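You operate a simulated robot arm through the tools that you are given. There is no shell and no other tool.

You are at the controls of a simulated two-armed robot. One attempt, no reset.

Task
Wipe the guide on the wiping key with the yellow pad from the drying cabinet.
Fine: cabinet switch off before its door opens; the pad ends in the wash stand drawer; drawer and door stay open. What is to be rubbed or washed off counts as gone when no trace of it is left.

Only the result counts: the job must be done as asked and must still hold three seconds after the hand-in. Knocking over, shifting, dropping, spilling or breaking anything else fails it.

Robot
Two 7-joint arms with two-finger parallel grippers on one trunk that stands fixed in place. Base frame: the origin is at the foot of the trunk, x ahead of it, y to its left, z up. Lengths are in m, angles in degrees, forces in N, time in s.
The left shoulder is at [0.11, 0.169, 1.431], the right one opposite. Each reaches about 0.988 m from its shoulder. Payload 1.57 kg a hand.
Tool frame (each hand has its own): the origin (TCP) lies between the finger pads and is the grasp point; the fingertips stand 0.03 m ahead of it; z points along the fingers, y is the line along which they close. The gripper opens to 0.08 m. The fingers are 0.017 m wide and 0.012 m thick; the gripper's body (0.04 by 0.082 m) begins 0.08 m behind the TCP.
Orientation is that of the tool frame in the base frame, as a unit quaternion [w, x, y, z]. With the fingers straight down and closing along the base's y, the tool's x points along the base's -x, its y along +y and its z along -z.

Tools
- The arms move only by the tool send_rows. It takes "left_rows", "right_rows" or both (then of equal length, played together; a hand with none holds still); each is a list of rows, each an object (a shift or turn left out is 0, a gripper value left out holds the last) with "dp": the shift along the tool's x, y, z in units of 200 mm (1.0 is 200 mm), a list of three; "rot": the turn, a rotation vector about the tool's x, y, z in units of 45 degrees (1.0 is 45 degrees), a list of three; "gripper": the opening, from 0 (shut) to 1 (fully open). In form: [{"dp": [x, y, z], "rot": [rx, ry, rz], "gripper": gripper}, ...]. A call has 1 to 20 rows; each row is the pose to reach, as a shift and turn from the pose commanded when the call began, along the tool's axes at that moment. A call with a number of a shift or a turn outside -1 to 1 is refused whole. Each row takes 0.2 s and may step no farther than 0.05 m and 8.6 degrees from the row before; otherwise, or with a gripper value out of range, the whole call is refused. A pose out of reach is approached as far as the arm can. The call stops where the force on the tool passes 90 N (or 10 N more than at its start, if that is more) or the arm is blocked; 0.2 s more then pass. The fingers move at their own pace (about 0.072 m/s each) and stop on an object; they squeeze with about 40 N. The grip force told is the motor's: it shows also when the fingers shut on nothing. Time passes only in rows, and 0.2 s behind the last, so rows that repeat a pose let the fingers close. It gives the time, the measured TCP pose, the force on the tool (base axes), the opening and the grip force at its end, in the units of the frame above (readings bear some noise), with the torque about the TCP (base axes, N m) and any sound that the robot's microphone picked up.
- Cameras (640 x 400 px; columns grow to the right, rows downward): "scene" is now at [0.1392, -0.0411, 1.6077]; the picture's right is [-0.60, -0.80, 0.00], its down [-0.67, 0.50, -0.56] and it looks along [0.45, -0.33, -0.83] (base axes); focal length 312 px, centre (320, 200). "left" rides on the left gripper at [0.072, 0.007, -0.122] in its tool frame; the picture's right is [-0.09, 1.00, 0.00], its down [-0.84, -0.08, -0.54] and it looks along [-0.54, -0.05, 0.84] (tool axes); focal length 238 px, centre (320, 200). "right" rides on the right gripper at [0.072, -0.007, -0.122] in its tool frame; the picture's right is [0.09, 1.00, 0.00], its down [-0.84, 0.08, -0.54] and it looks along [-0.54, 0.05, 0.84] (tool axes); focal length 238 px, centre (320, 200). There is no depth. A picture from a camera that has moved, and an enlarged one, comes with that camera's place and axes in the base frame and with its lens.
- capture(camera): a new picture of that camera. No time passes.
- slide_trunk(by): slides the trunk up (or, below 0, down) by that many m; the arms and the scene camera ride with it, the base frame stays. It gives what a move gives, with no picture.
- aim_head(pan, tilt): turns the head with the scene camera to pan (to the left, within 86 degrees either way) and tilt (down, from -29 to 69), counted from straight ahead of the robot. It gives what a move gives.
- close_up(camera, box): a new picture of the part [left, top, right, bottom] of that camera's present view, enlarged. No time passes.
- close_job(): hands the job in; it is judged then, once.

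Places have to be worked out from the pictures, the camera data and where the tool is seen. Open the grippers and draw the arms clear of the work before you hand the job in, unless the task says otherwise.

The tools are called as a command line: name --argument value ..., lists and objects as JSON in quotes. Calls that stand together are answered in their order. send_rows: Moves the arms, as the interface text tells. Its arguments: {"type":"object","properties":{"left_rows":{"type":"array","items":{"type":"object","properties":{"dp":{"type":"array","items":{"type":"number"}},"rot":{"type":"array","items":{"type":"number"}},"gripper":{"type":"number"}}}},"right_rows":{"type":"array","items":{"type":"object","properties":{"dp":{"type":"array","items":{"type":"number"}},"rot":{"type":"array","items":{"type":"number"}},"gripper":{"type":"number"}}}}},"required":[]} The other tools are called the same way: slide_trunk (by) moves the trunk up or down; aim_head (pan, tilt) turns the head that bears the scene camera; capture (camera) takes a picture; close_up (camera, box) takes an enlarged picture of a part of a camera's view; close_job () hands the job in.

At the start:

```text
t: 0.0
left_position: [0.6202, 0.013, 1.1032]
left_ee_rot: [0.0, -0.001, 1.0, 0.001]
left_ft_force: [-0.7, 0.2, -0.1]
left_torque: [-0.02, -0.01, 0.0]
left_gripper_width: 0.0801
left_grasp_force: 0.1
right_position: [0.5175, -0.4889, 1.1497]
right_ee_rot: [-0.001, 0.001, 1.0, 0.0]
right_ft_force: [0.3, 0.0, -0.9]
right_torque: [-0.01, -0.04, -0.01]
right_gripper_width: 0.0799
right_grasp_force: 0.0
trunk travel left (down, up): [-0.745, 0.145]
head pan, tilt (commanded): [-36.6, 56.2]
```

scene: 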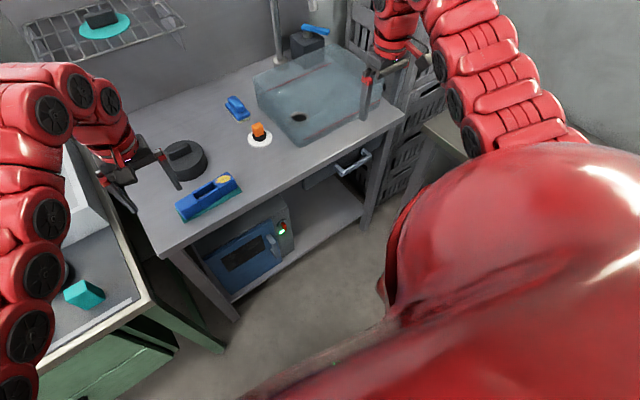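
right: 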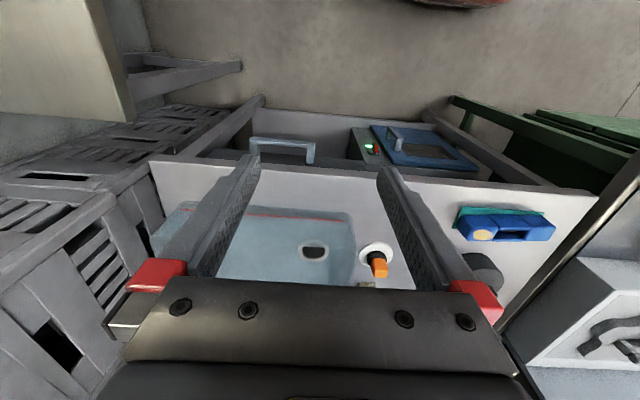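
left: 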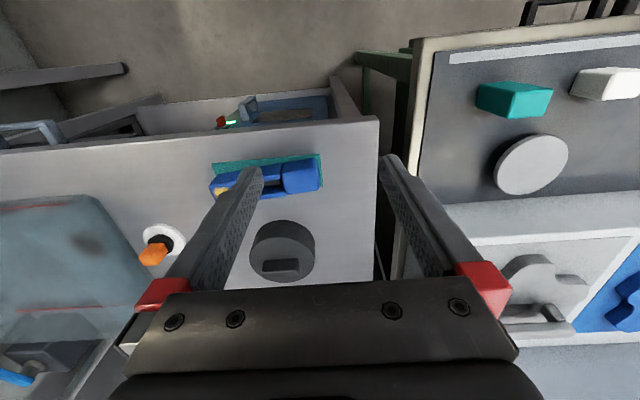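

I start by looking around the scene with the head camera to identify the objects: the wash stand, cabinet, drawer, keys and the guide.

capture --camera "scene"

close_up --camera "scene" --box '[160, 80, 400, 300]'

close_up --camera "left" --box '[380, 20, 640, 360]'

close_up --camera "right" --box '[220, 80, 580, 300]'

```text
taken
camera scene: at [0.1392, -0.0411, 1.6077], right [-0.6, -0.8, 0.0], down [-0.67, 0.5, -0.56], along [0.45, -0.33, -0.83], focal length 312 px, centre (320, 200)
```

scene: 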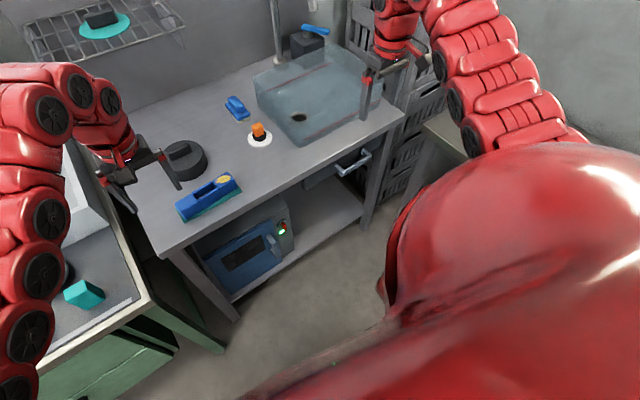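

```text
1.82 times, centred on (280, 190) of scene
camera zoom: at [0.1392, -0.0411, 1.6077], right [-0.6, -0.8, 0.0], down [-0.67, 0.5, -0.56], along [0.45, -0.33, -0.83], focal length 567 px, centre (393, 218)
```

zoom: 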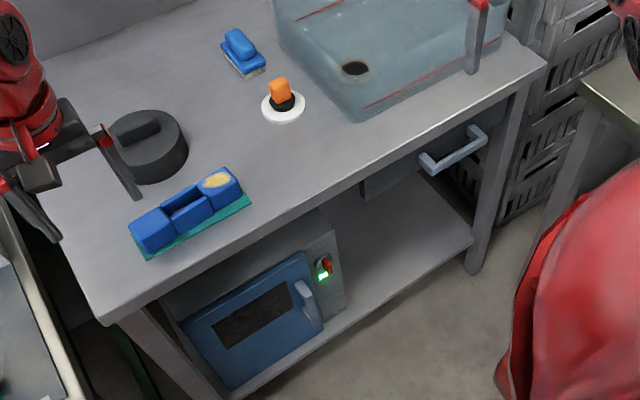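

```text
1.18 times, centred on (510, 190) of left
camera zoom: at [0.5489, 0.0179, 1.2258], right [0.09, 1.0, 0.0], down [0.84, -0.08, 0.54], along [0.54, -0.05, -0.84], focal length 280 px, centre (96, 212)
```

zoom: 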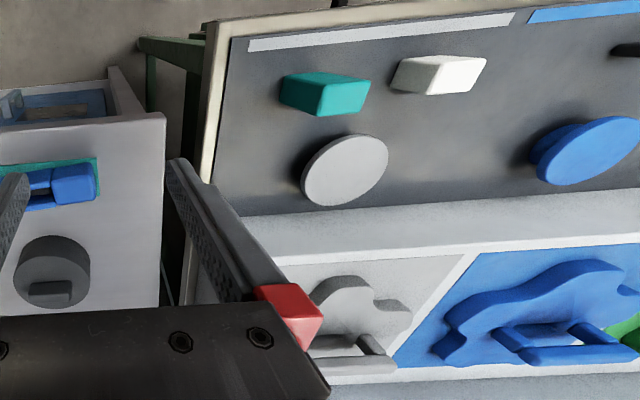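

```text
1.78 times, centred on (400, 190) of right
camera zoom: at [0.4458, -0.4974, 1.2724], right [-0.09, 1.0, 0.0], down [0.84, 0.08, 0.54], along [0.54, 0.05, -0.84], focal length 424 px, centre (178, 218)
```

zoom: 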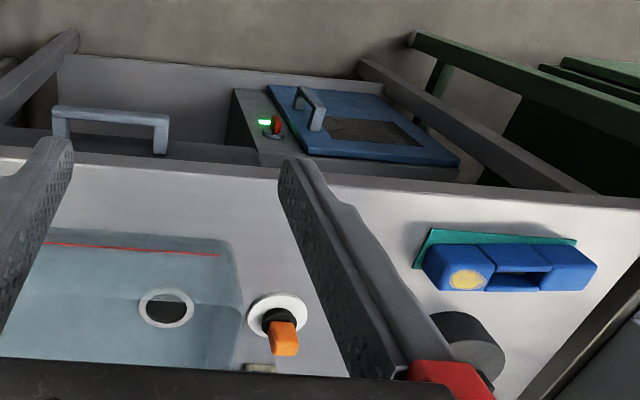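

The drying cabinet (blue door, green lamp) sits on the lower shelf of the wash stand, a drawer handle is under the sink. I turn the head to see the bench on the left.

aim_head --pan 20 --tilt 45

capture --camera "scene"

```text
t: 1.3
left_position: [0.622, 0.0115, 1.1036]
left_ee_rot: [0.0, -0.001, 1.0, 0.0]
left_ft_force: [-0.1, 0.5, 0.1]
left_torque: [0.0, 0.0, -0.05]
left_gripper_width: 0.0799
left_grasp_force: 0.0
right_position: [0.5175, -0.4907, 1.1495]
right_ee_rot: [-0.003, 0.001, 1.0, 0.0]
right_ft_force: [0.3, 0.4, -0.2]
right_torque: [0.01, -0.02, 0.04]
right_gripper_width: 0.08
right_grasp_force: 0.2
trunk travel left (down, up): [-0.745, 0.145]
head pan, tilt (commanded): [20.0, 45.0]
```

```text
taken
camera scene: at [0.1587, 0.0288, 1.6226], right [0.34, -0.94, 0.0], down [-0.66, -0.24, -0.71], along [0.66, 0.24, -0.71], focal length 312 px, centre (320, 200)
```

scene: 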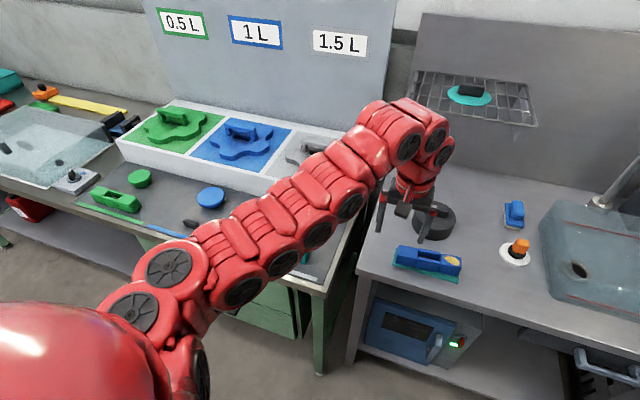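

A bench with green/blue/grey fields ("0.5 L", "1 L", "1.5 L") is visible. I take close-ups and pan further left.

close_up --camera "scene" --box '[0, 60, 240, 240]'

close_up --camera "scene" --box '[380, 40, 640, 220]'

close_up --camera "scene" --box '[340, 180, 640, 400]'

aim_head --pan 55 --tilt 45

capture --camera "scene"

```text
2.22 times, centred on (120, 150) of scene
camera zoom: at [0.1587, 0.0288, 1.6226], right [0.34, -0.94, 0.0], down [-0.66, -0.24, -0.71], along [0.66, 0.24, -0.71], focal length 693 px, centre (764, 311)
```

zoom: 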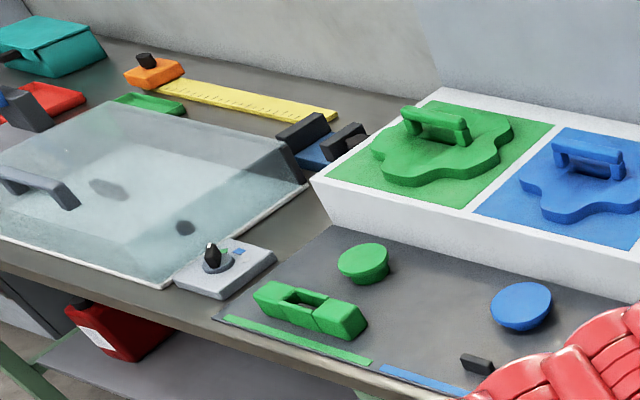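

```text
2.22 times, centred on (510, 130) of scene
camera zoom: at [0.1587, 0.0288, 1.6226], right [0.34, -0.94, 0.0], down [-0.66, -0.24, -0.71], along [0.66, 0.24, -0.71], focal length 693 px, centre (-102, 356)
```

zoom: 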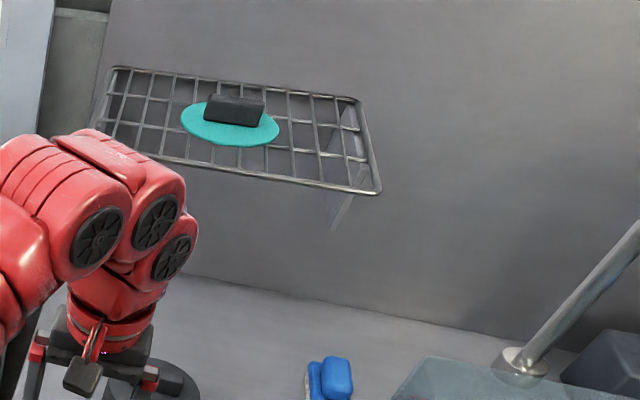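

```text
1.82 times, centred on (490, 290) of scene
camera zoom: at [0.1587, 0.0288, 1.6226], right [0.34, -0.94, 0.0], down [-0.66, -0.24, -0.71], along [0.66, 0.24, -0.71], focal length 567 px, centre (11, 36)
```

zoom: 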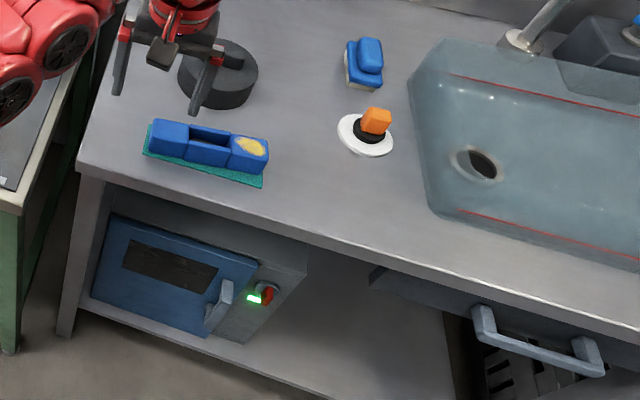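

```text
t: 2.3
left_position: [0.6221, 0.0113, 1.1032]
left_ee_rot: [-0.001, -0.002, 1.0, 0.0]
left_ft_force: [-0.5, -0.1, -0.7]
left_torque: [0.02, 0.01, 0.02]
left_gripper_width: 0.0799
left_grasp_force: 0.1
right_position: [0.5156, -0.4893, 1.1489]
right_ee_rot: [-0.001, 0.001, 1.0, 0.0]
right_ft_force: [-1.0, -0.7, 0.3]
right_torque: [-0.02, -0.01, -0.03]
right_gripper_width: 0.08
right_grasp_force: 0.0
trunk travel left (down, up): [-0.745, 0.145]
head pan, tilt (commanded): [55.0, 45.0]
```

```text
taken
camera scene: at [0.129, 0.0676, 1.6226], right [0.82, -0.57, 0.0], down [-0.41, -0.58, -0.71], along [0.41, 0.58, -0.71], focal length 312 px, centre (320, 200)
```

scene: 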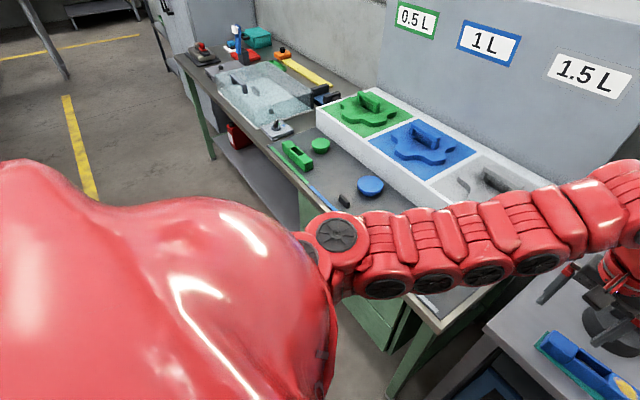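

I continue surveying: close-ups of the far-left part, then more views.

close_up --camera "scene" --box '[160, 20, 400, 220]'

close_up --camera "scene" --box '[480, 280, 640, 400]'

aim_head --pan -10 --tilt 25

capture --camera "scene"

aim_head --pan -60 --tilt 35

capture --camera "scene"

```text
2.00 times, centred on (280, 120) of scene
camera zoom: at [0.129, 0.0676, 1.6226], right [0.82, -0.57, 0.0], down [-0.41, -0.58, -0.71], along [0.41, 0.58, -0.71], focal length 624 px, centre (400, 360)
```

zoom: 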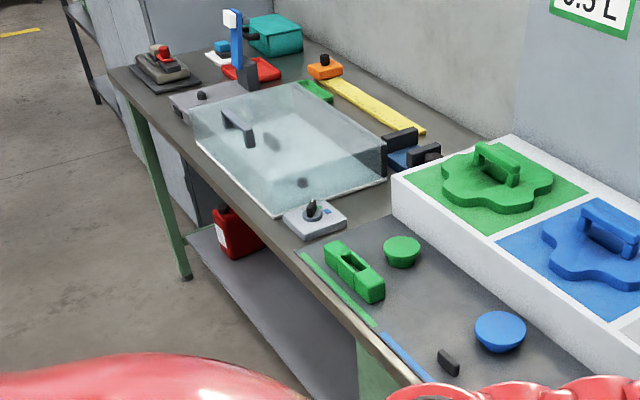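

```text
3.33 times, centred on (560, 340) of scene
camera zoom: at [0.129, 0.0676, 1.6226], right [0.82, -0.57, 0.0], down [-0.41, -0.58, -0.71], along [0.41, 0.58, -0.71], focal length 1040 px, centre (-480, -267)
```

zoom: 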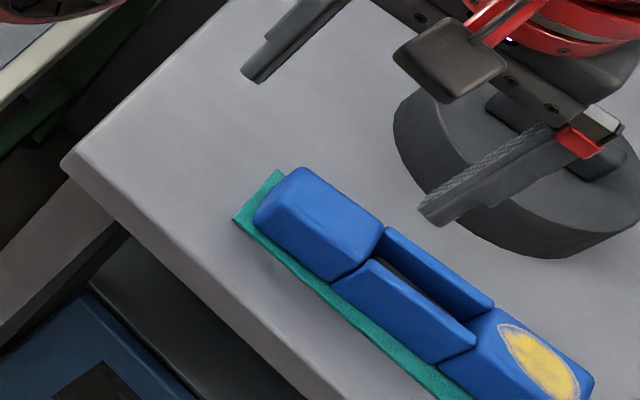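

```text
t: 3.6
left_position: [0.6208, 0.0125, 1.1036]
left_ee_rot: [0.0, -0.001, 1.0, 0.001]
left_ft_force: [0.4, 0.0, 0.7]
left_torque: [-0.02, 0.01, 0.0]
left_gripper_width: 0.08
left_grasp_force: 0.0
right_position: [0.5151, -0.4887, 1.1505]
right_ee_rot: [-0.001, 0.001, 1.0, 0.0]
right_ft_force: [1.0, -0.4, -0.5]
right_torque: [-0.01, -0.01, -0.01]
right_gripper_width: 0.0798
right_grasp_force: 0.0
trunk travel left (down, up): [-0.745, 0.145]
head pan, tilt (commanded): [-10.0, 25.0]
```

```text
taken
camera scene: at [0.1731, -0.0148, 1.6532], right [-0.17, -0.98, 0.0], down [-0.42, 0.07, -0.91], along [0.89, -0.16, -0.42], focal length 312 px, centre (320, 200)
```

scene: 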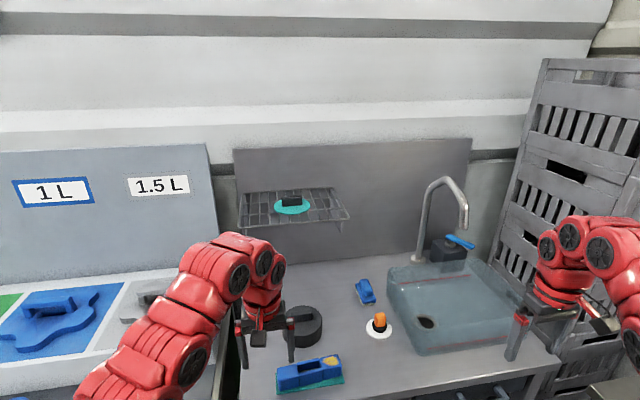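

```text
t: 4.8
left_position: [0.6217, 0.0112, 1.1037]
left_ee_rot: [0.0, -0.001, 1.0, 0.001]
left_ft_force: [-0.4, 0.6, 0.6]
left_torque: [0.0, -0.04, -0.01]
left_gripper_width: 0.0799
left_grasp_force: 0.0
right_position: [0.516, -0.4904, 1.1492]
right_ee_rot: [-0.001, 0.0, 1.0, 0.0]
right_ft_force: [-0.3, -0.6, 0.2]
right_torque: [0.01, 0.01, -0.02]
right_gripper_width: 0.0802
right_grasp_force: 0.1
trunk travel left (down, up): [-0.745, 0.145]
head pan, tilt (commanded): [-60.0, 35.0]
```

```text
taken
camera scene: at [0.1264, -0.0751, 1.6375], right [-0.87, -0.5, 0.0], down [-0.29, 0.5, -0.82], along [0.41, -0.71, -0.57], focal length 312 px, centre (320, 200)
```

scene: 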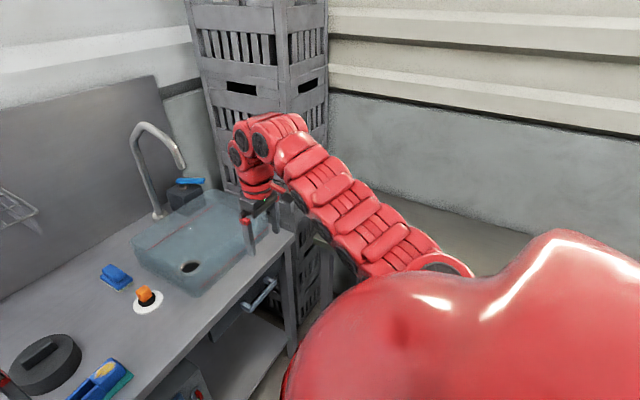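

I aim the head at the wash stand and zoom in on every item there.

aim_head --pan -22 --tilt 45

capture --camera "scene"

close_up --camera "scene" --box '[180, 120, 340, 220]'

close_up --camera "scene" --box '[320, 100, 420, 170]'

close_up --camera "scene" --box '[230, 170, 350, 250]'

```text
t: 5.8
left_position: [0.6215, 0.0127, 1.1038]
left_ee_rot: [-0.001, -0.001, 1.0, 0.0]
left_ft_force: [-0.7, 0.3, 0.4]
left_torque: [-0.03, -0.01, -0.03]
left_gripper_width: 0.0799
left_grasp_force: 0.0
right_position: [0.5162, -0.4887, 1.1501]
right_ee_rot: [-0.001, 0.001, 1.0, 0.0]
right_ft_force: [0.0, -0.6, 0.0]
right_torque: [0.04, -0.02, -0.01]
right_gripper_width: 0.0799
right_grasp_force: 0.0
trunk travel left (down, up): [-0.745, 0.145]
head pan, tilt (commanded): [-22.0, 45.0]
```

```text
taken
camera scene: at [0.1577, -0.0295, 1.6226], right [-0.38, -0.93, 0.0], down [-0.66, 0.27, -0.71], along [0.66, -0.27, -0.71], focal length 312 px, centre (320, 200)
```

scene: 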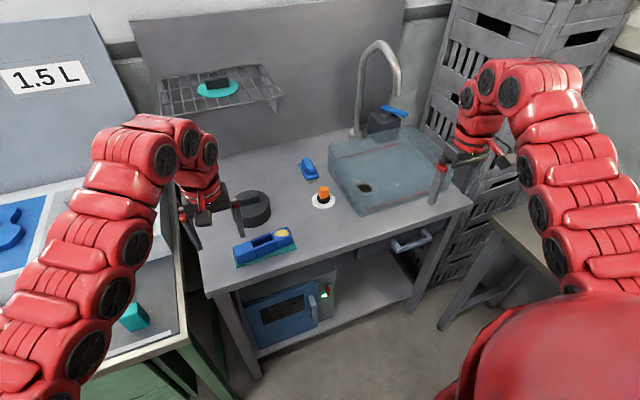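

```text
4.00 times, centred on (260, 170) of scene
camera zoom: at [0.1577, -0.0295, 1.6226], right [-0.38, -0.93, 0.0], down [-0.66, 0.27, -0.71], along [0.66, -0.27, -0.71], focal length 1248 px, centre (560, 320)
```

zoom: 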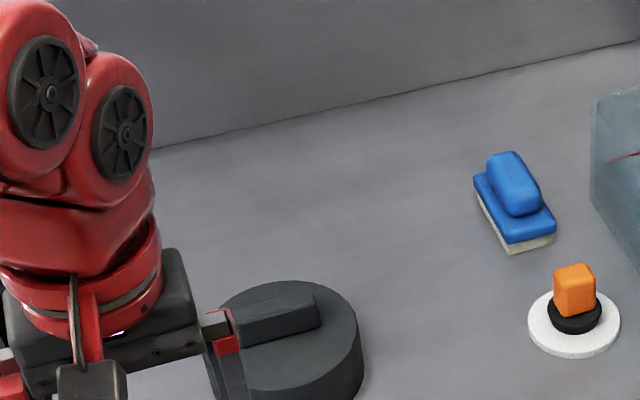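

```text
5.71 times, centred on (370, 135) of scene
camera zoom: at [0.1577, -0.0295, 1.6226], right [-0.38, -0.93, 0.0], down [-0.66, 0.27, -0.71], along [0.66, -0.27, -0.71], focal length 1783 px, centre (34, 571)
```

zoom: 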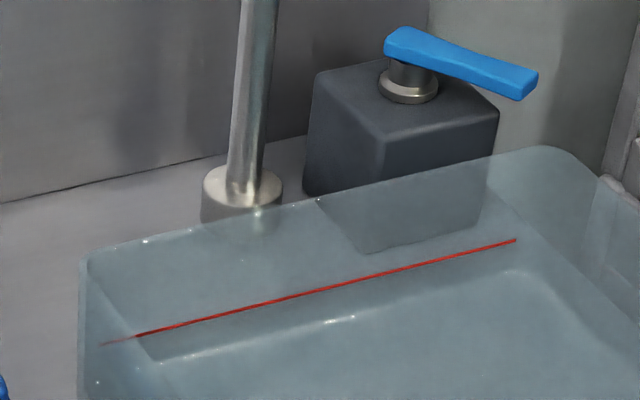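

```text
5.00 times, centred on (290, 210) of scene
camera zoom: at [0.1577, -0.0295, 1.6226], right [-0.38, -0.93, 0.0], down [-0.66, 0.27, -0.71], along [0.66, -0.27, -0.71], focal length 1560 px, centre (470, 150)
```

zoom: 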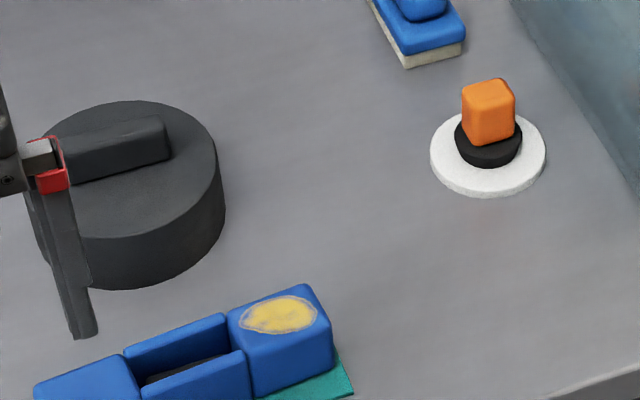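

The blue slotted block lying on the teal mat with a yellowish smear seems to be the guide to wipe; the cabinet is low on the shelf with the lamp around (0.755,-0.29,0.405). I draw both hands back toward the robot before lowering the trunk.

send_rows --left_rows '[{"dp": [0.2, 0, 0]}, {"dp": [0.4, 0, 0]}, {"dp": [0.6, 0, 0]}, {"dp": [0.8, 0, 0]}, {"dp": [1.0, 0, 0]}]' --right_rows '[{"dp": [0.1, 0, 0]}, {"dp": [0.2, 0, 0]}, {"dp": [0.3, 0, 0]}, {"dp": [0.4, 0, 0]}, {"dp": [0.5, 0, 0]}]'

capture --camera "scene"

capture --camera "right"

capture --camera "left"

```text
t: 7.0
left_position: [0.6204, 0.0111, 1.1045]
left_ee_rot: [0.0, -0.001, 1.0, 0.0]
left_ft_force: [1.7, 0.1, -1.4]
left_torque: [-0.02, -0.01, 0.0]
left_gripper_width: 0.0799
left_grasp_force: 0.1
left hand out of reach, approached as far as the arm can: row 1, 2, 3, 4, 5
right_position: [0.4787, -0.524, 1.1637]
right_ee_rot: [-0.002, 0.001, 1.0, 0.0]
right_ft_force: [-1.0, 0.0, -0.3]
right_torque: [0.02, -0.01, -0.04]
right_gripper_width: 0.0797
right_grasp_force: 0.0
right hand out of reach, approached as far as the arm can: row 1, 2, 3, 4, 5
trunk travel left (down, up): [-0.745, 0.145]
head pan, tilt (commanded): [-22.0, 45.0]
```

```text
taken
camera scene: at [0.1561, -0.0295, 1.6228], right [-0.37, -0.93, 0.0], down [-0.66, 0.26, -0.71], along [0.66, -0.26, -0.71], focal length 312 px, centre (320, 200)
```

scene: 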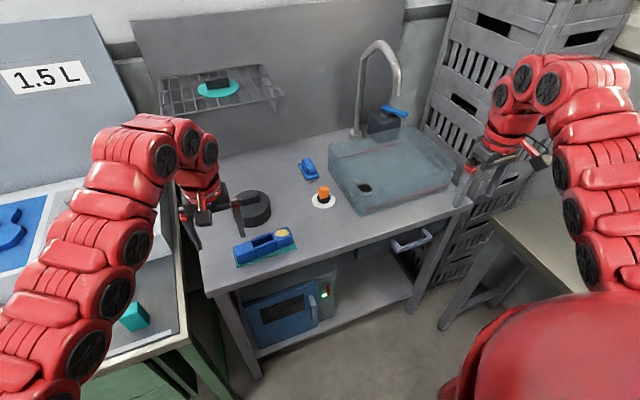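

```text
taken
camera right: at [0.409, -0.5311, 1.2862], right [-0.09, 1.0, 0.0], down [0.84, 0.08, 0.54], along [0.54, 0.05, -0.84], focal length 238 px, centre (320, 200)
```

right: 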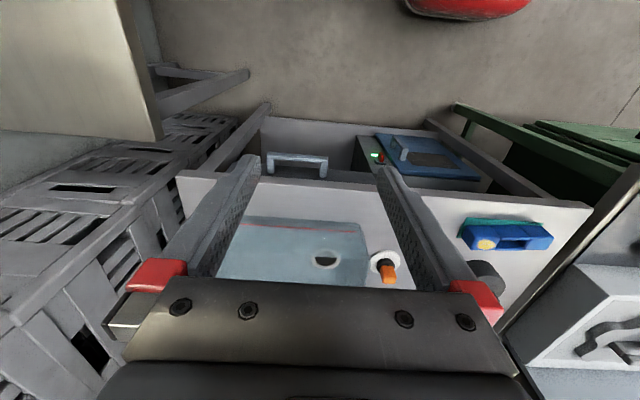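

```text
taken
camera left: at [0.5476, 0.0179, 1.2264], right [0.09, 1.0, 0.0], down [0.84, -0.08, 0.54], along [0.54, -0.05, -0.84], focal length 238 px, centre (320, 200)
```

left: 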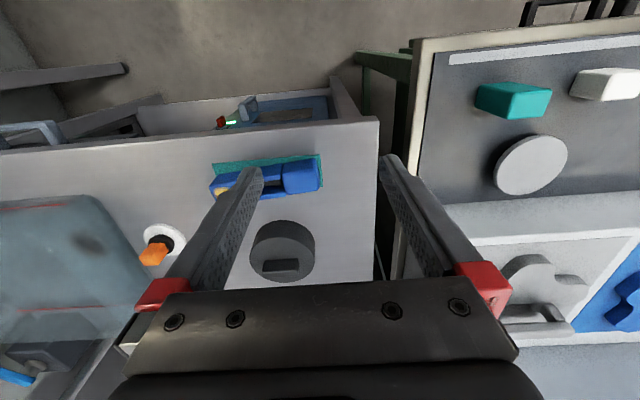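

The left hand could not go back that far at this height. I send a null row to learn which pose is now taken as commanded.

send_rows --left_rows '[{"dp": [0, 0, 0]}]' --right_rows '[{"dp": [0, 0, 0]}]'

```text
t: 7.5
left_position: [0.6211, 0.0102, 1.1049]
left_ee_rot: [0.0, 0.0, 1.0, 0.0]
left_ft_force: [0.3, -1.6, 0.7]
left_torque: [0.02, 0.0, 0.01]
left_gripper_width: 0.08
left_grasp_force: 0.0
right_position: [0.479, -0.523, 1.1625]
right_ee_rot: [-0.001, 0.001, 1.0, 0.002]
right_ft_force: [0.1, -1.4, -1.0]
right_torque: [0.04, 0.01, 0.0]
right_gripper_width: 0.0801
right_grasp_force: 0.1
trunk travel left (down, up): [-0.745, 0.145]
head pan, tilt (commanded): [-22.0, 45.0]
```

Commanded pose follows the reachable pose. I try pitching the left hand 45° (fingers forward-down) while moving back, which should ease the arm geometry.

send_rows --left_rows '[{"rot": [0, -0.17, 0]}, {"rot": [0, -0.34, 0]}, {"rot": [0, -0.51, 0]}, {"rot": [0, -0.68, 0]}, {"rot": [0, -0.85, 0]}, {"rot": [0, -1.0, 0]}]'

capture --camera "scene"

```text
t: 8.8
left_position: [0.6182, 0.0034, 1.0952]
left_ee_rot: [0.384, -0.001, 0.923, 0.001]
left_ft_force: [1.3, -0.2, -0.9]
left_torque: [0.02, 0.02, 0.01]
left_gripper_width: 0.08
left_grasp_force: 0.1
left hand out of reach, approached as far as the arm can: row 1, 2, 3
right_position: [0.4794, -0.5248, 1.1632]
right_ee_rot: [-0.001, 0.001, 1.0, 0.002]
right_ft_force: [-1.2, 0.2, 0.5]
right_torque: [0.01, -0.03, 0.03]
right_gripper_width: 0.0799
right_grasp_force: 0.0
trunk travel left (down, up): [-0.745, 0.145]
head pan, tilt (commanded): [-22.0, 45.0]
```

```text
taken
camera scene: at [0.1571, -0.031, 1.6226], right [-0.37, -0.93, 0.0], down [-0.66, 0.27, -0.71], along [0.66, -0.26, -0.71], focal length 312 px, centre (320, 200)
```

scene: 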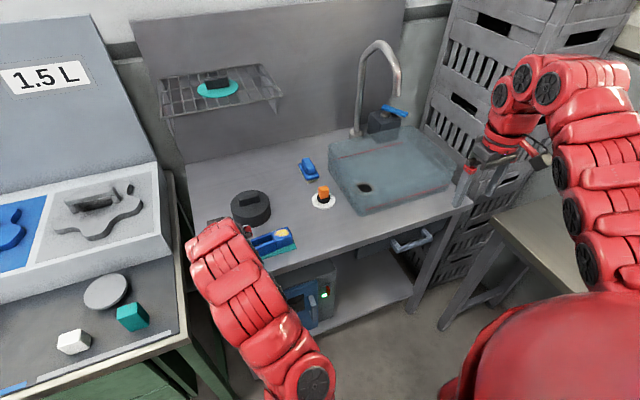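

The left hand now points forward-down. I retract it 0.2 m straight back in base x.

send_rows --left_rows '[{"dp": [0.14, 0, -0.14]}, {"dp": [0.28, 0, -0.28]}, {"dp": [0.42, 0, -0.42]}, {"dp": [0.56, 0, -0.56]}, {"dp": [0.707, 0, -0.707]}]' --right_rows '[{"rot": [0, -0.17, 0]}, {"rot": [0, -0.34, 0]}, {"rot": [0, -0.51, 0]}, {"rot": [0, -0.68, 0]}, {"rot": [0, -0.85, 0]}]'

capture --camera "scene"

```text
t: 10.2
left_position: [0.4818, -0.0612, 1.0925]
left_ee_rot: [0.381, 0.0, 0.925, 0.002]
left_ft_force: [0.7, 0.6, 0.0]
left_torque: [0.01, 0.0, 0.03]
left_gripper_width: 0.08
left_grasp_force: 0.1
left hand out of reach, approached as far as the arm can: row 2, 3, 4, 5
right_position: [0.516, -0.6029, 1.2044]
right_ee_rot: [0.316, -0.015, 0.947, -0.051]
right_ft_force: [0.1, 0.0, 0.1]
right_torque: [-0.04, 0.03, -0.02]
right_gripper_width: 0.0799
right_grasp_force: 0.0
right hand out of reach, approached as far as the arm can: row 1, 2, 3, 4, 5
trunk travel left (down, up): [-0.745, 0.145]
head pan, tilt (commanded): [-22.0, 45.0]
stopped in row 5 (right hand): the arm was blocked; the commanded pose is now the measured one
```

```text
taken
camera scene: at [0.1602, -0.0304, 1.6223], right [-0.37, -0.93, 0.0], down [-0.66, 0.27, -0.71], along [0.65, -0.26, -0.71], focal length 312 px, centre (320, 200)
```

scene: 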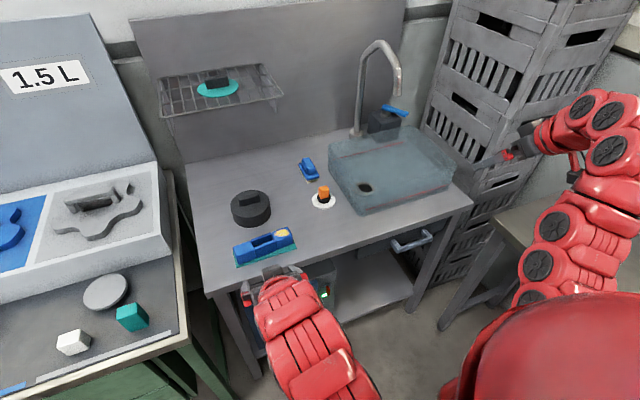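

The right arm got blocked (perhaps elbow against something). I look at the right side to see what it is near.

aim_head --pan -70 --tilt 30

capture --camera "scene"

capture --camera "right"

capture --camera "left"

```text
t: 11.4
left_position: [0.4797, -0.0604, 1.093]
left_ee_rot: [0.382, 0.0, 0.924, 0.001]
left_ft_force: [0.4, 0.1, -0.2]
left_torque: [0.01, 0.01, 0.0]
left_gripper_width: 0.08
left_grasp_force: 0.0
right_position: [0.5141, -0.6012, 1.2046]
right_ee_rot: [0.316, -0.016, 0.947, -0.05]
right_ft_force: [0.4, -0.2, -1.2]
right_torque: [0.01, 0.03, -0.01]
right_gripper_width: 0.0798
right_grasp_force: 0.0
trunk travel left (down, up): [-0.745, 0.145]
head pan, tilt (commanded): [-70.0, 30.0]
```

```text
taken
camera scene: at [0.1135, -0.0838, 1.6452], right [-0.94, -0.34, 0.0], down [-0.17, 0.47, -0.87], along [0.3, -0.81, -0.5], focal length 312 px, centre (320, 200)
```

scene: 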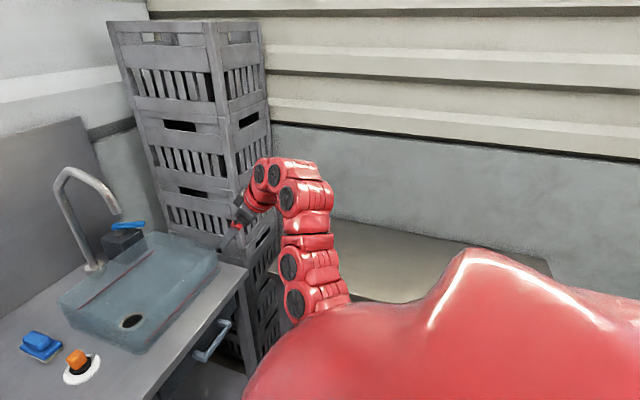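

```text
taken
camera right: at [0.3852, -0.603, 1.2599], right [-0.07, 0.98, -0.16], down [0.34, 0.17, 0.92], along [0.94, 0.01, -0.35], focal length 238 px, centre (320, 200)
```

right: 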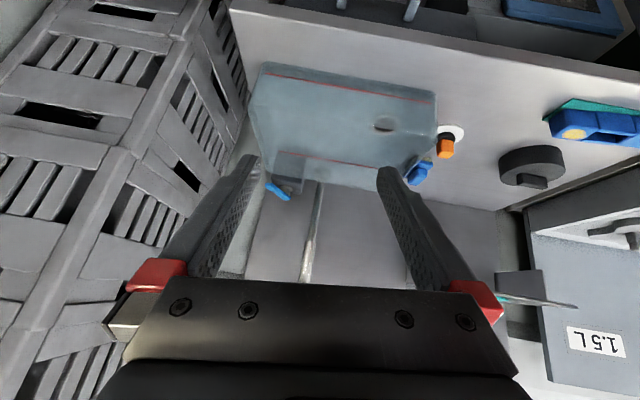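

```text
taken
camera left: at [0.3429, -0.0548, 1.129], right [0.06, 1.0, 0.07], down [0.21, -0.08, 0.97], along [0.98, -0.05, -0.21], focal length 238 px, centre (320, 200)
```

left: 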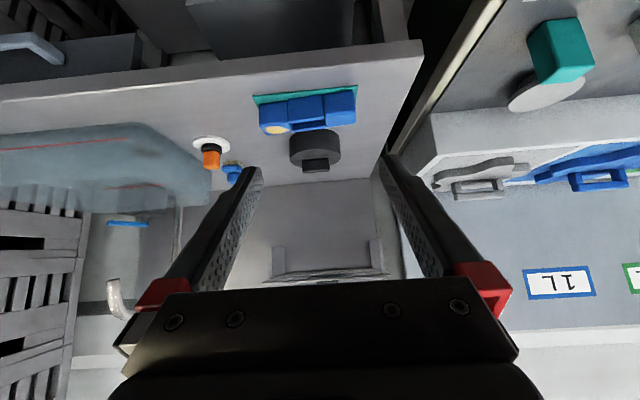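

The right arm is clear of the crates (no forces); it was just a big joint motion. I bring the right hand inward (+y) so its elbow stays away from the right-hand table before lowering the trunk.

send_rows --right_rows '[{"dp": [0, 0.2, 0]}, {"dp": [0, 0.4, 0]}, {"dp": [0, 0.6, 0]}, {"dp": [0, 0.8, 0]}, {"dp": [0, 1.0, 0]}, {"dp": [0, 1.0, 0]}]'

capture --camera "scene"

```text
t: 12.8
left_position: [0.483, -0.0602, 1.0931]
left_ee_rot: [0.381, -0.001, 0.925, 0.001]
left_ft_force: [0.4, 0.6, 0.1]
left_torque: [-0.01, -0.01, 0.0]
left_gripper_width: 0.08
left_grasp_force: 0.0
right_position: [0.6058, -0.5021, 1.1601]
right_ee_rot: [0.315, -0.016, 0.948, -0.05]
right_ft_force: [0.5, 0.0, -0.1]
right_torque: [0.03, 0.01, 0.01]
right_gripper_width: 0.0801
right_grasp_force: 0.0
right hand out of reach, approached as far as the arm can: row 1, 2, 3, 4, 5, 6
trunk travel left (down, up): [-0.745, 0.145]
head pan, tilt (commanded): [-70.0, 30.0]
```

```text
taken
camera scene: at [0.1152, -0.0825, 1.6452], right [-0.94, -0.34, 0.0], down [-0.17, 0.47, -0.87], along [0.3, -0.81, -0.5], focal length 312 px, centre (320, 200)
```

scene: 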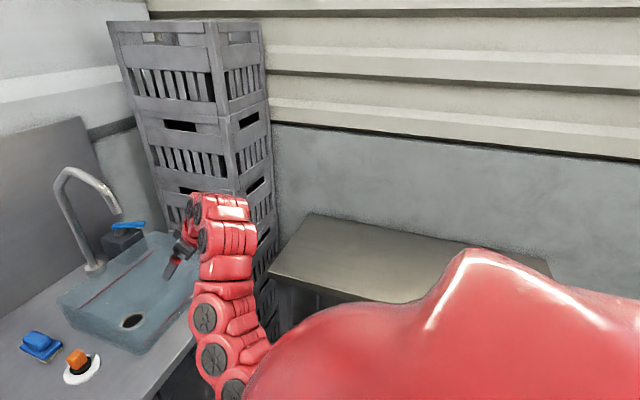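

The right arm has an inner-reach limit. I return the right hand to a fingers-down pose at about (0.48,-0.52,1.16), clear in front of the counter edge, ready for the trunk to go down.

send_rows --right_rows '[{"dp": [0.085, -0.02, -0.064], "rot": [0, 0.137, 0]}, {"dp": [0.17, -0.04, -0.128], "rot": [0, 0.274, 0]}, {"dp": [0.255, -0.06, -0.192], "rot": [0, 0.41, 0]}, {"dp": [0.34, -0.08, -0.256], "rot": [0, 0.547, 0]}, {"dp": [0.42, -0.1, -0.32], "rot": [0, 0.683, 0]}, {"dp": [0.507, -0.112, -0.383], "rot": [0, 0.82, 0]}, {"dp": [0.507, -0.112, -0.383], "rot": [0, 0.82, 0]}]'

aim_head --pan -30 --tilt 50

capture --camera "scene"

```text
t: 14.4
left_position: [0.4826, -0.0604, 1.0917]
left_ee_rot: [0.381, -0.002, 0.924, 0.002]
left_ft_force: [-0.6, 0.2, -0.4]
left_torque: [-0.01, 0.01, 0.04]
left_gripper_width: 0.08
left_grasp_force: 0.1
right_position: [0.4915, -0.5396, 1.1682]
right_ee_rot: [-0.003, 0.001, 0.999, -0.049]
right_ft_force: [-0.4, 0.5, -0.1]
right_torque: [0.01, 0.06, 0.04]
right_gripper_width: 0.08
right_grasp_force: 0.1
right hand out of reach, approached as far as the arm can: row 1, 2, 3, 4, 5, 6, 7
trunk travel left (down, up): [-0.745, 0.145]
head pan, tilt (commanded): [-70.0, 30.0]
```

```text
t: 15.5
left_position: [0.4801, -0.0608, 1.0925]
left_ee_rot: [0.382, 0.0, 0.924, 0.001]
left_ft_force: [-0.7, -0.3, 0.0]
left_torque: [0.01, 0.02, 0.02]
left_gripper_width: 0.0797
left_grasp_force: 0.0
right_position: [0.4891, -0.5403, 1.17]
right_ee_rot: [-0.001, 0.001, 0.999, -0.05]
right_ft_force: [-0.1, -0.5, 0.5]
right_torque: [-0.01, -0.04, 0.01]
right_gripper_width: 0.0802
right_grasp_force: 0.0
trunk travel left (down, up): [-0.745, 0.145]
head pan, tilt (commanded): [-30.0, 50.0]
```

```text
taken
camera scene: at [0.1493, -0.0378, 1.6157], right [-0.5, -0.87, 0.0], down [-0.66, 0.38, -0.64], along [0.56, -0.32, -0.77], focal length 312 px, centre (320, 200)
```

scene: 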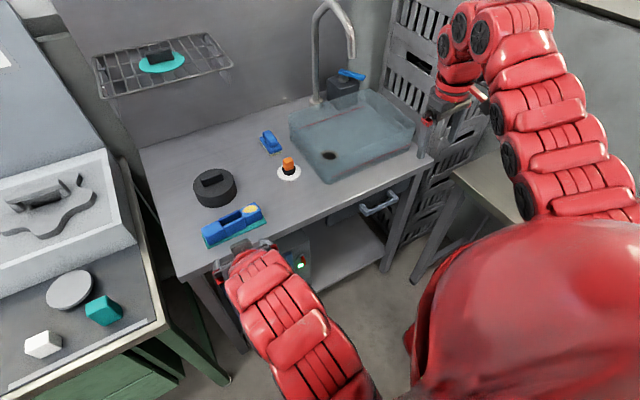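

Both hands are in front of the counter edge (x<0.52 vs 0.645). I lower the trunk in steps, checking between.

slide_trunk --by -0.15

capture --camera "scene"

capture --camera "left"

capture --camera "right"

```text
t: 17.2
left_position: [0.481, -0.0603, 0.9437]
left_ee_rot: [0.382, -0.001, 0.924, 0.001]
left_ft_force: [0.0, 0.6, 0.0]
left_torque: [-0.03, -0.01, 0.01]
left_gripper_width: 0.0801
left_grasp_force: 0.1
right_position: [0.4895, -0.5385, 1.0202]
right_ee_rot: [-0.001, 0.0, 0.999, -0.05]
right_ft_force: [0.1, -1.1, 0.0]
right_torque: [0.01, 0.01, -0.02]
right_gripper_width: 0.0804
right_grasp_force: 0.1
trunk travel left (down, up): [-0.595, 0.295]
head pan, tilt (commanded): [-30.0, 50.0]
```

```text
taken
camera scene: at [0.1487, -0.0373, 1.4658], right [-0.5, -0.87, 0.0], down [-0.66, 0.38, -0.64], along [0.56, -0.32, -0.77], focal length 312 px, centre (320, 200)
```

scene: 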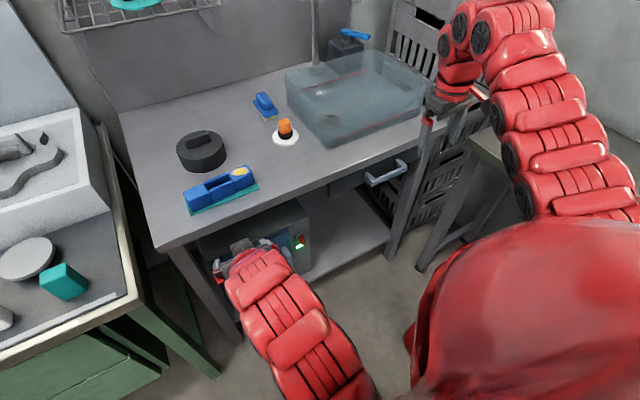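

```text
taken
camera left: at [0.3425, -0.0548, 0.9792], right [0.06, 1.0, 0.07], down [0.21, -0.08, 0.97], along [0.98, -0.05, -0.21], focal length 238 px, centre (320, 200)
```

left: 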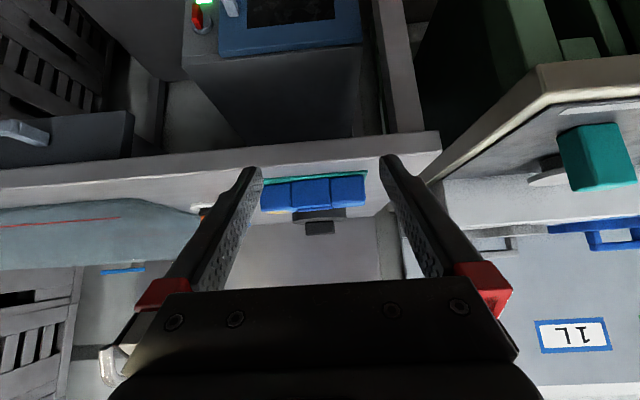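

```text
taken
camera right: at [0.419, -0.5351, 1.143], right [-0.09, 0.99, -0.1], down [0.84, 0.13, 0.53], along [0.54, -0.04, -0.84], focal length 238 px, centre (320, 200)
```

right: 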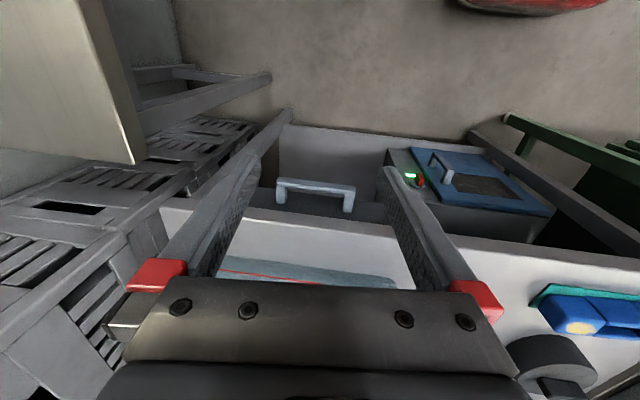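

All clear. I lower further by 0.2.

slide_trunk --by -0.2

aim_head --pan -25 --tilt 50

capture --camera "scene"

capture --camera "left"

capture --camera "right"

```text
t: 19.4
left_position: [0.4799, -0.0615, 0.7435]
left_ee_rot: [0.382, -0.001, 0.924, 0.002]
left_ft_force: [-0.5, 0.8, 0.2]
left_torque: [0.0, -0.03, 0.01]
left_gripper_width: 0.0799
left_grasp_force: 0.1
right_position: [0.4886, -0.54, 0.8199]
right_ee_rot: [-0.001, 0.001, 0.999, -0.051]
right_ft_force: [-0.6, 1.2, -0.2]
right_torque: [-0.01, 0.01, 0.02]
right_gripper_width: 0.0801
right_grasp_force: 0.1
trunk travel left (down, up): [-0.395, 0.495]
head pan, tilt (commanded): [-30.0, 50.0]
```

```text
t: 20.1
left_position: [0.4813, -0.0606, 0.7432]
left_ee_rot: [0.382, 0.0, 0.924, 0.002]
left_ft_force: [0.6, -1.3, 0.0]
left_torque: [0.02, -0.01, 0.04]
left_gripper_width: 0.0798
left_grasp_force: 0.0
right_position: [0.4902, -0.5405, 0.82]
right_ee_rot: [-0.001, 0.001, 0.999, -0.051]
right_ft_force: [-0.2, -0.6, 0.4]
right_torque: [0.03, 0.03, 0.01]
right_gripper_width: 0.0801
right_grasp_force: 0.0
trunk travel left (down, up): [-0.395, 0.495]
head pan, tilt (commanded): [-25.0, 50.0]
```

```text
taken
camera scene: at [0.1519, -0.0315, 1.2657], right [-0.42, -0.91, 0.0], down [-0.69, 0.32, -0.64], along [0.58, -0.27, -0.77], focal length 312 px, centre (320, 200)
```

scene: 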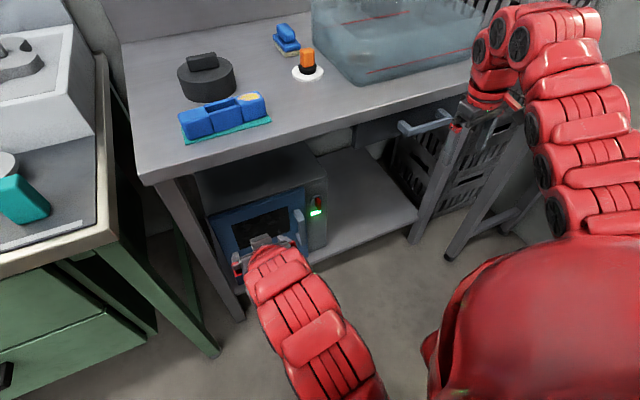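

```text
taken
camera left: at [0.3426, -0.0548, 0.7791], right [0.06, 1.0, 0.07], down [0.21, -0.08, 0.97], along [0.98, -0.05, -0.21], focal length 238 px, centre (320, 200)
```

left: 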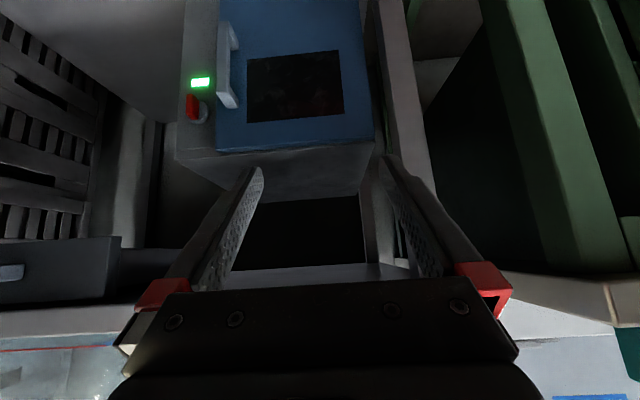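

```text
taken
camera right: at [0.4191, -0.5352, 0.9429], right [-0.09, 0.99, -0.1], down [0.84, 0.13, 0.53], along [0.54, -0.04, -0.84], focal length 238 px, centre (320, 200)
```

right: 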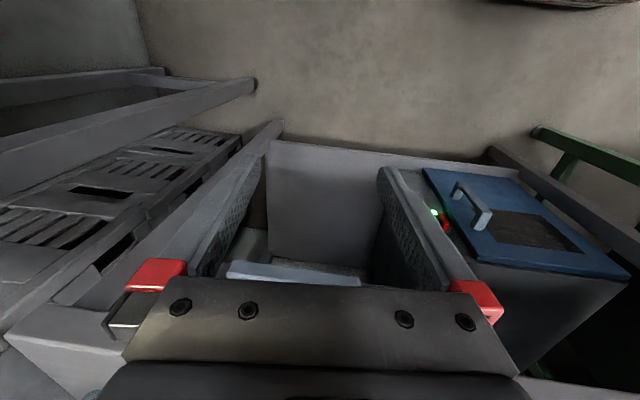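

Now the switch, lamp and door handle are well visible (left view is upside-down). I zoom in on them.

close_up --camera "left" --box '[160, 0, 400, 170]'

close_up --camera "scene" --box '[190, 140, 350, 260]'

close_up --camera "right" --box '[380, 150, 540, 270]'

```text
2.35 times, centred on (280, 85) of left
camera zoom: at [0.3426, -0.0548, 0.7791], right [0.06, 1.0, 0.07], down [0.21, -0.08, 0.97], along [0.98, -0.05, -0.21], focal length 561 px, centre (414, 471)
```

zoom: 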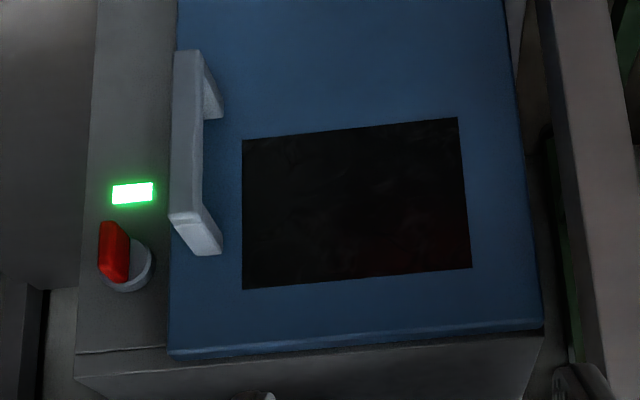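

```text
3.33 times, centred on (270, 200) of scene
camera zoom: at [0.1519, -0.0315, 1.2657], right [-0.42, -0.91, 0.0], down [-0.69, 0.32, -0.64], along [0.58, -0.27, -0.77], focal length 1040 px, centre (487, 200)
```

zoom: 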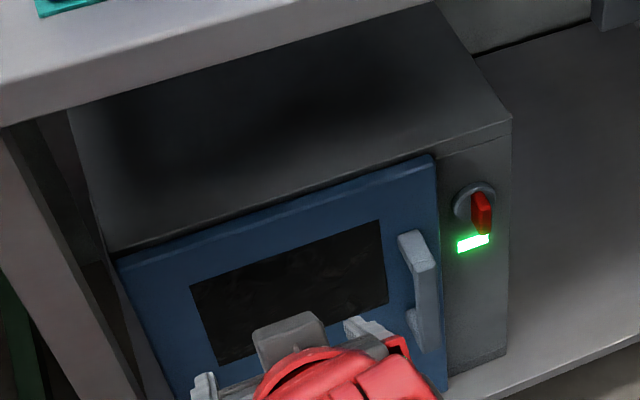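

```text
3.33 times, centred on (460, 210) of right
camera zoom: at [0.4191, -0.5352, 0.9429], right [-0.09, 0.99, -0.1], down [0.84, 0.13, 0.53], along [0.54, -0.04, -0.84], focal length 794 px, centre (-147, 167)
```

zoom: 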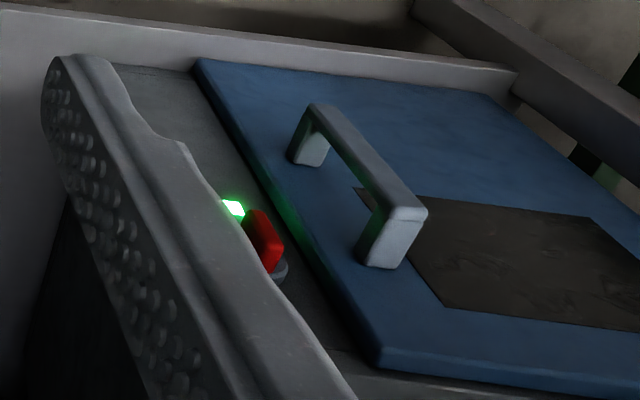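

The switch is a rotary one (round base with a vertical red blade) at about (0.725,-0.286,0.514), lamp on. I bring the right hand down and pitch its fingers forward, in steps.

send_rows --right_rows '[{"dp": [0.015, 0.125, 0.07], "rot": [-0.02, -0.165, 0]}, {"dp": [0.03, 0.25, 0.14], "rot": [-0.04, -0.33, 0]}, {"dp": [0.05, 0.375, 0.21], "rot": [-0.06, -0.5, 0]}, {"dp": [0.07, 0.5, 0.28], "rot": [-0.09, -0.66, 0]}, {"dp": [0.085, 0.625, 0.355], "rot": [-0.11, -0.83, 0]}, {"dp": [0.1, 0.748, 0.426], "rot": [-0.13, -0.99, 0]}, {"dp": [0.1, 0.748, 0.426], "rot": [-0.13, -0.99, 0]}]'

capture --camera "scene"

capture --camera "right"

```text
t: 21.7
left_position: [0.48, -0.0604, 0.743]
left_ee_rot: [0.382, 0.0, 0.924, 0.0]
left_ft_force: [0.0, 0.7, 0.4]
left_torque: [0.0, 0.02, -0.04]
left_gripper_width: 0.0801
left_grasp_force: 0.2
right_position: [0.5125, -0.4115, 0.6798]
right_ee_rot: [0.341, -0.015, 0.94, -0.027]
right_ft_force: [-2.3, -0.3, 1.4]
right_torque: [0.03, -0.13, 0.04]
right_gripper_width: 0.08
right_grasp_force: 0.0
right hand out of reach, approached as far as the arm can: row 1, 2, 3, 4, 5, 6, 7
trunk travel left (down, up): [-0.395, 0.495]
head pan, tilt (commanded): [-25.0, 50.0]
```

```text
taken
camera scene: at [0.1516, -0.0293, 1.2658], right [-0.42, -0.91, 0.0], down [-0.69, 0.32, -0.64], along [0.58, -0.27, -0.77], focal length 312 px, centre (320, 200)
```

scene: 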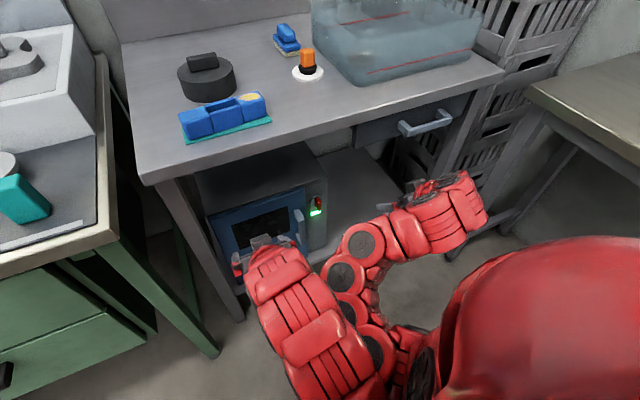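

```text
taken
camera right: at [0.3808, -0.4205, 0.7278], right [-0.08, 0.99, -0.12], down [0.3, 0.14, 0.95], along [0.95, 0.04, -0.3], focal length 238 px, centre (320, 200)
```

right: 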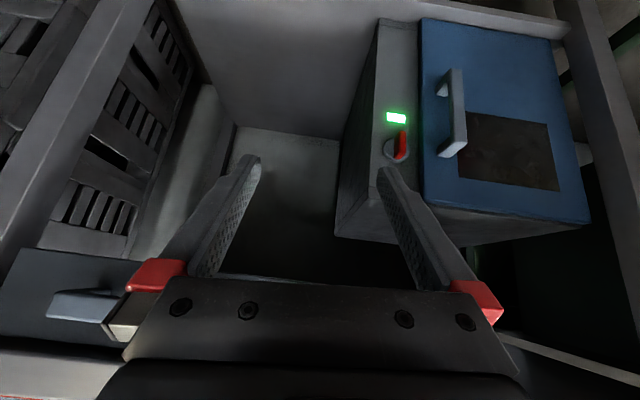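

The right camera now sees the switch well. I zoom in on it.

close_up --camera "right" --box '[350, 60, 510, 200]'

close_up --camera "right" --box '[370, 95, 430, 175]'

```text
2.86 times, centred on (430, 130) of right
camera zoom: at [0.3808, -0.4205, 0.7278], right [-0.08, 0.99, -0.12], down [0.3, 0.14, 0.95], along [0.95, 0.04, -0.3], focal length 681 px, centre (6, 400)
```

zoom: 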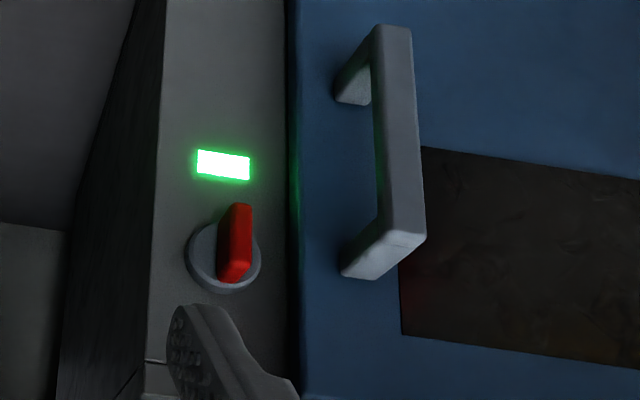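

```text
5.00 times, centred on (400, 135) of right
camera zoom: at [0.3808, -0.4205, 0.7278], right [-0.08, 0.99, -0.12], down [0.3, 0.14, 0.95], along [0.95, 0.04, -0.3], focal length 1192 px, centre (-80, 525)
```

zoom: 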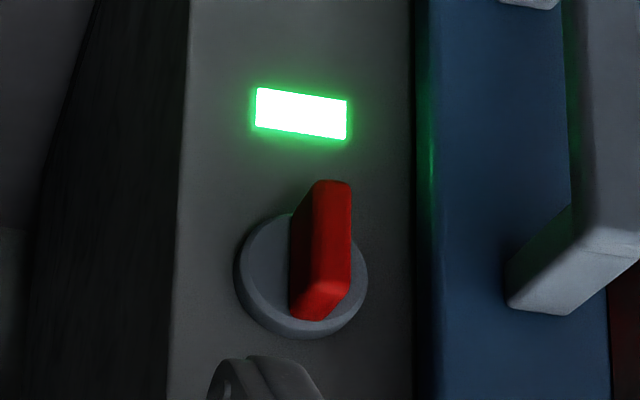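

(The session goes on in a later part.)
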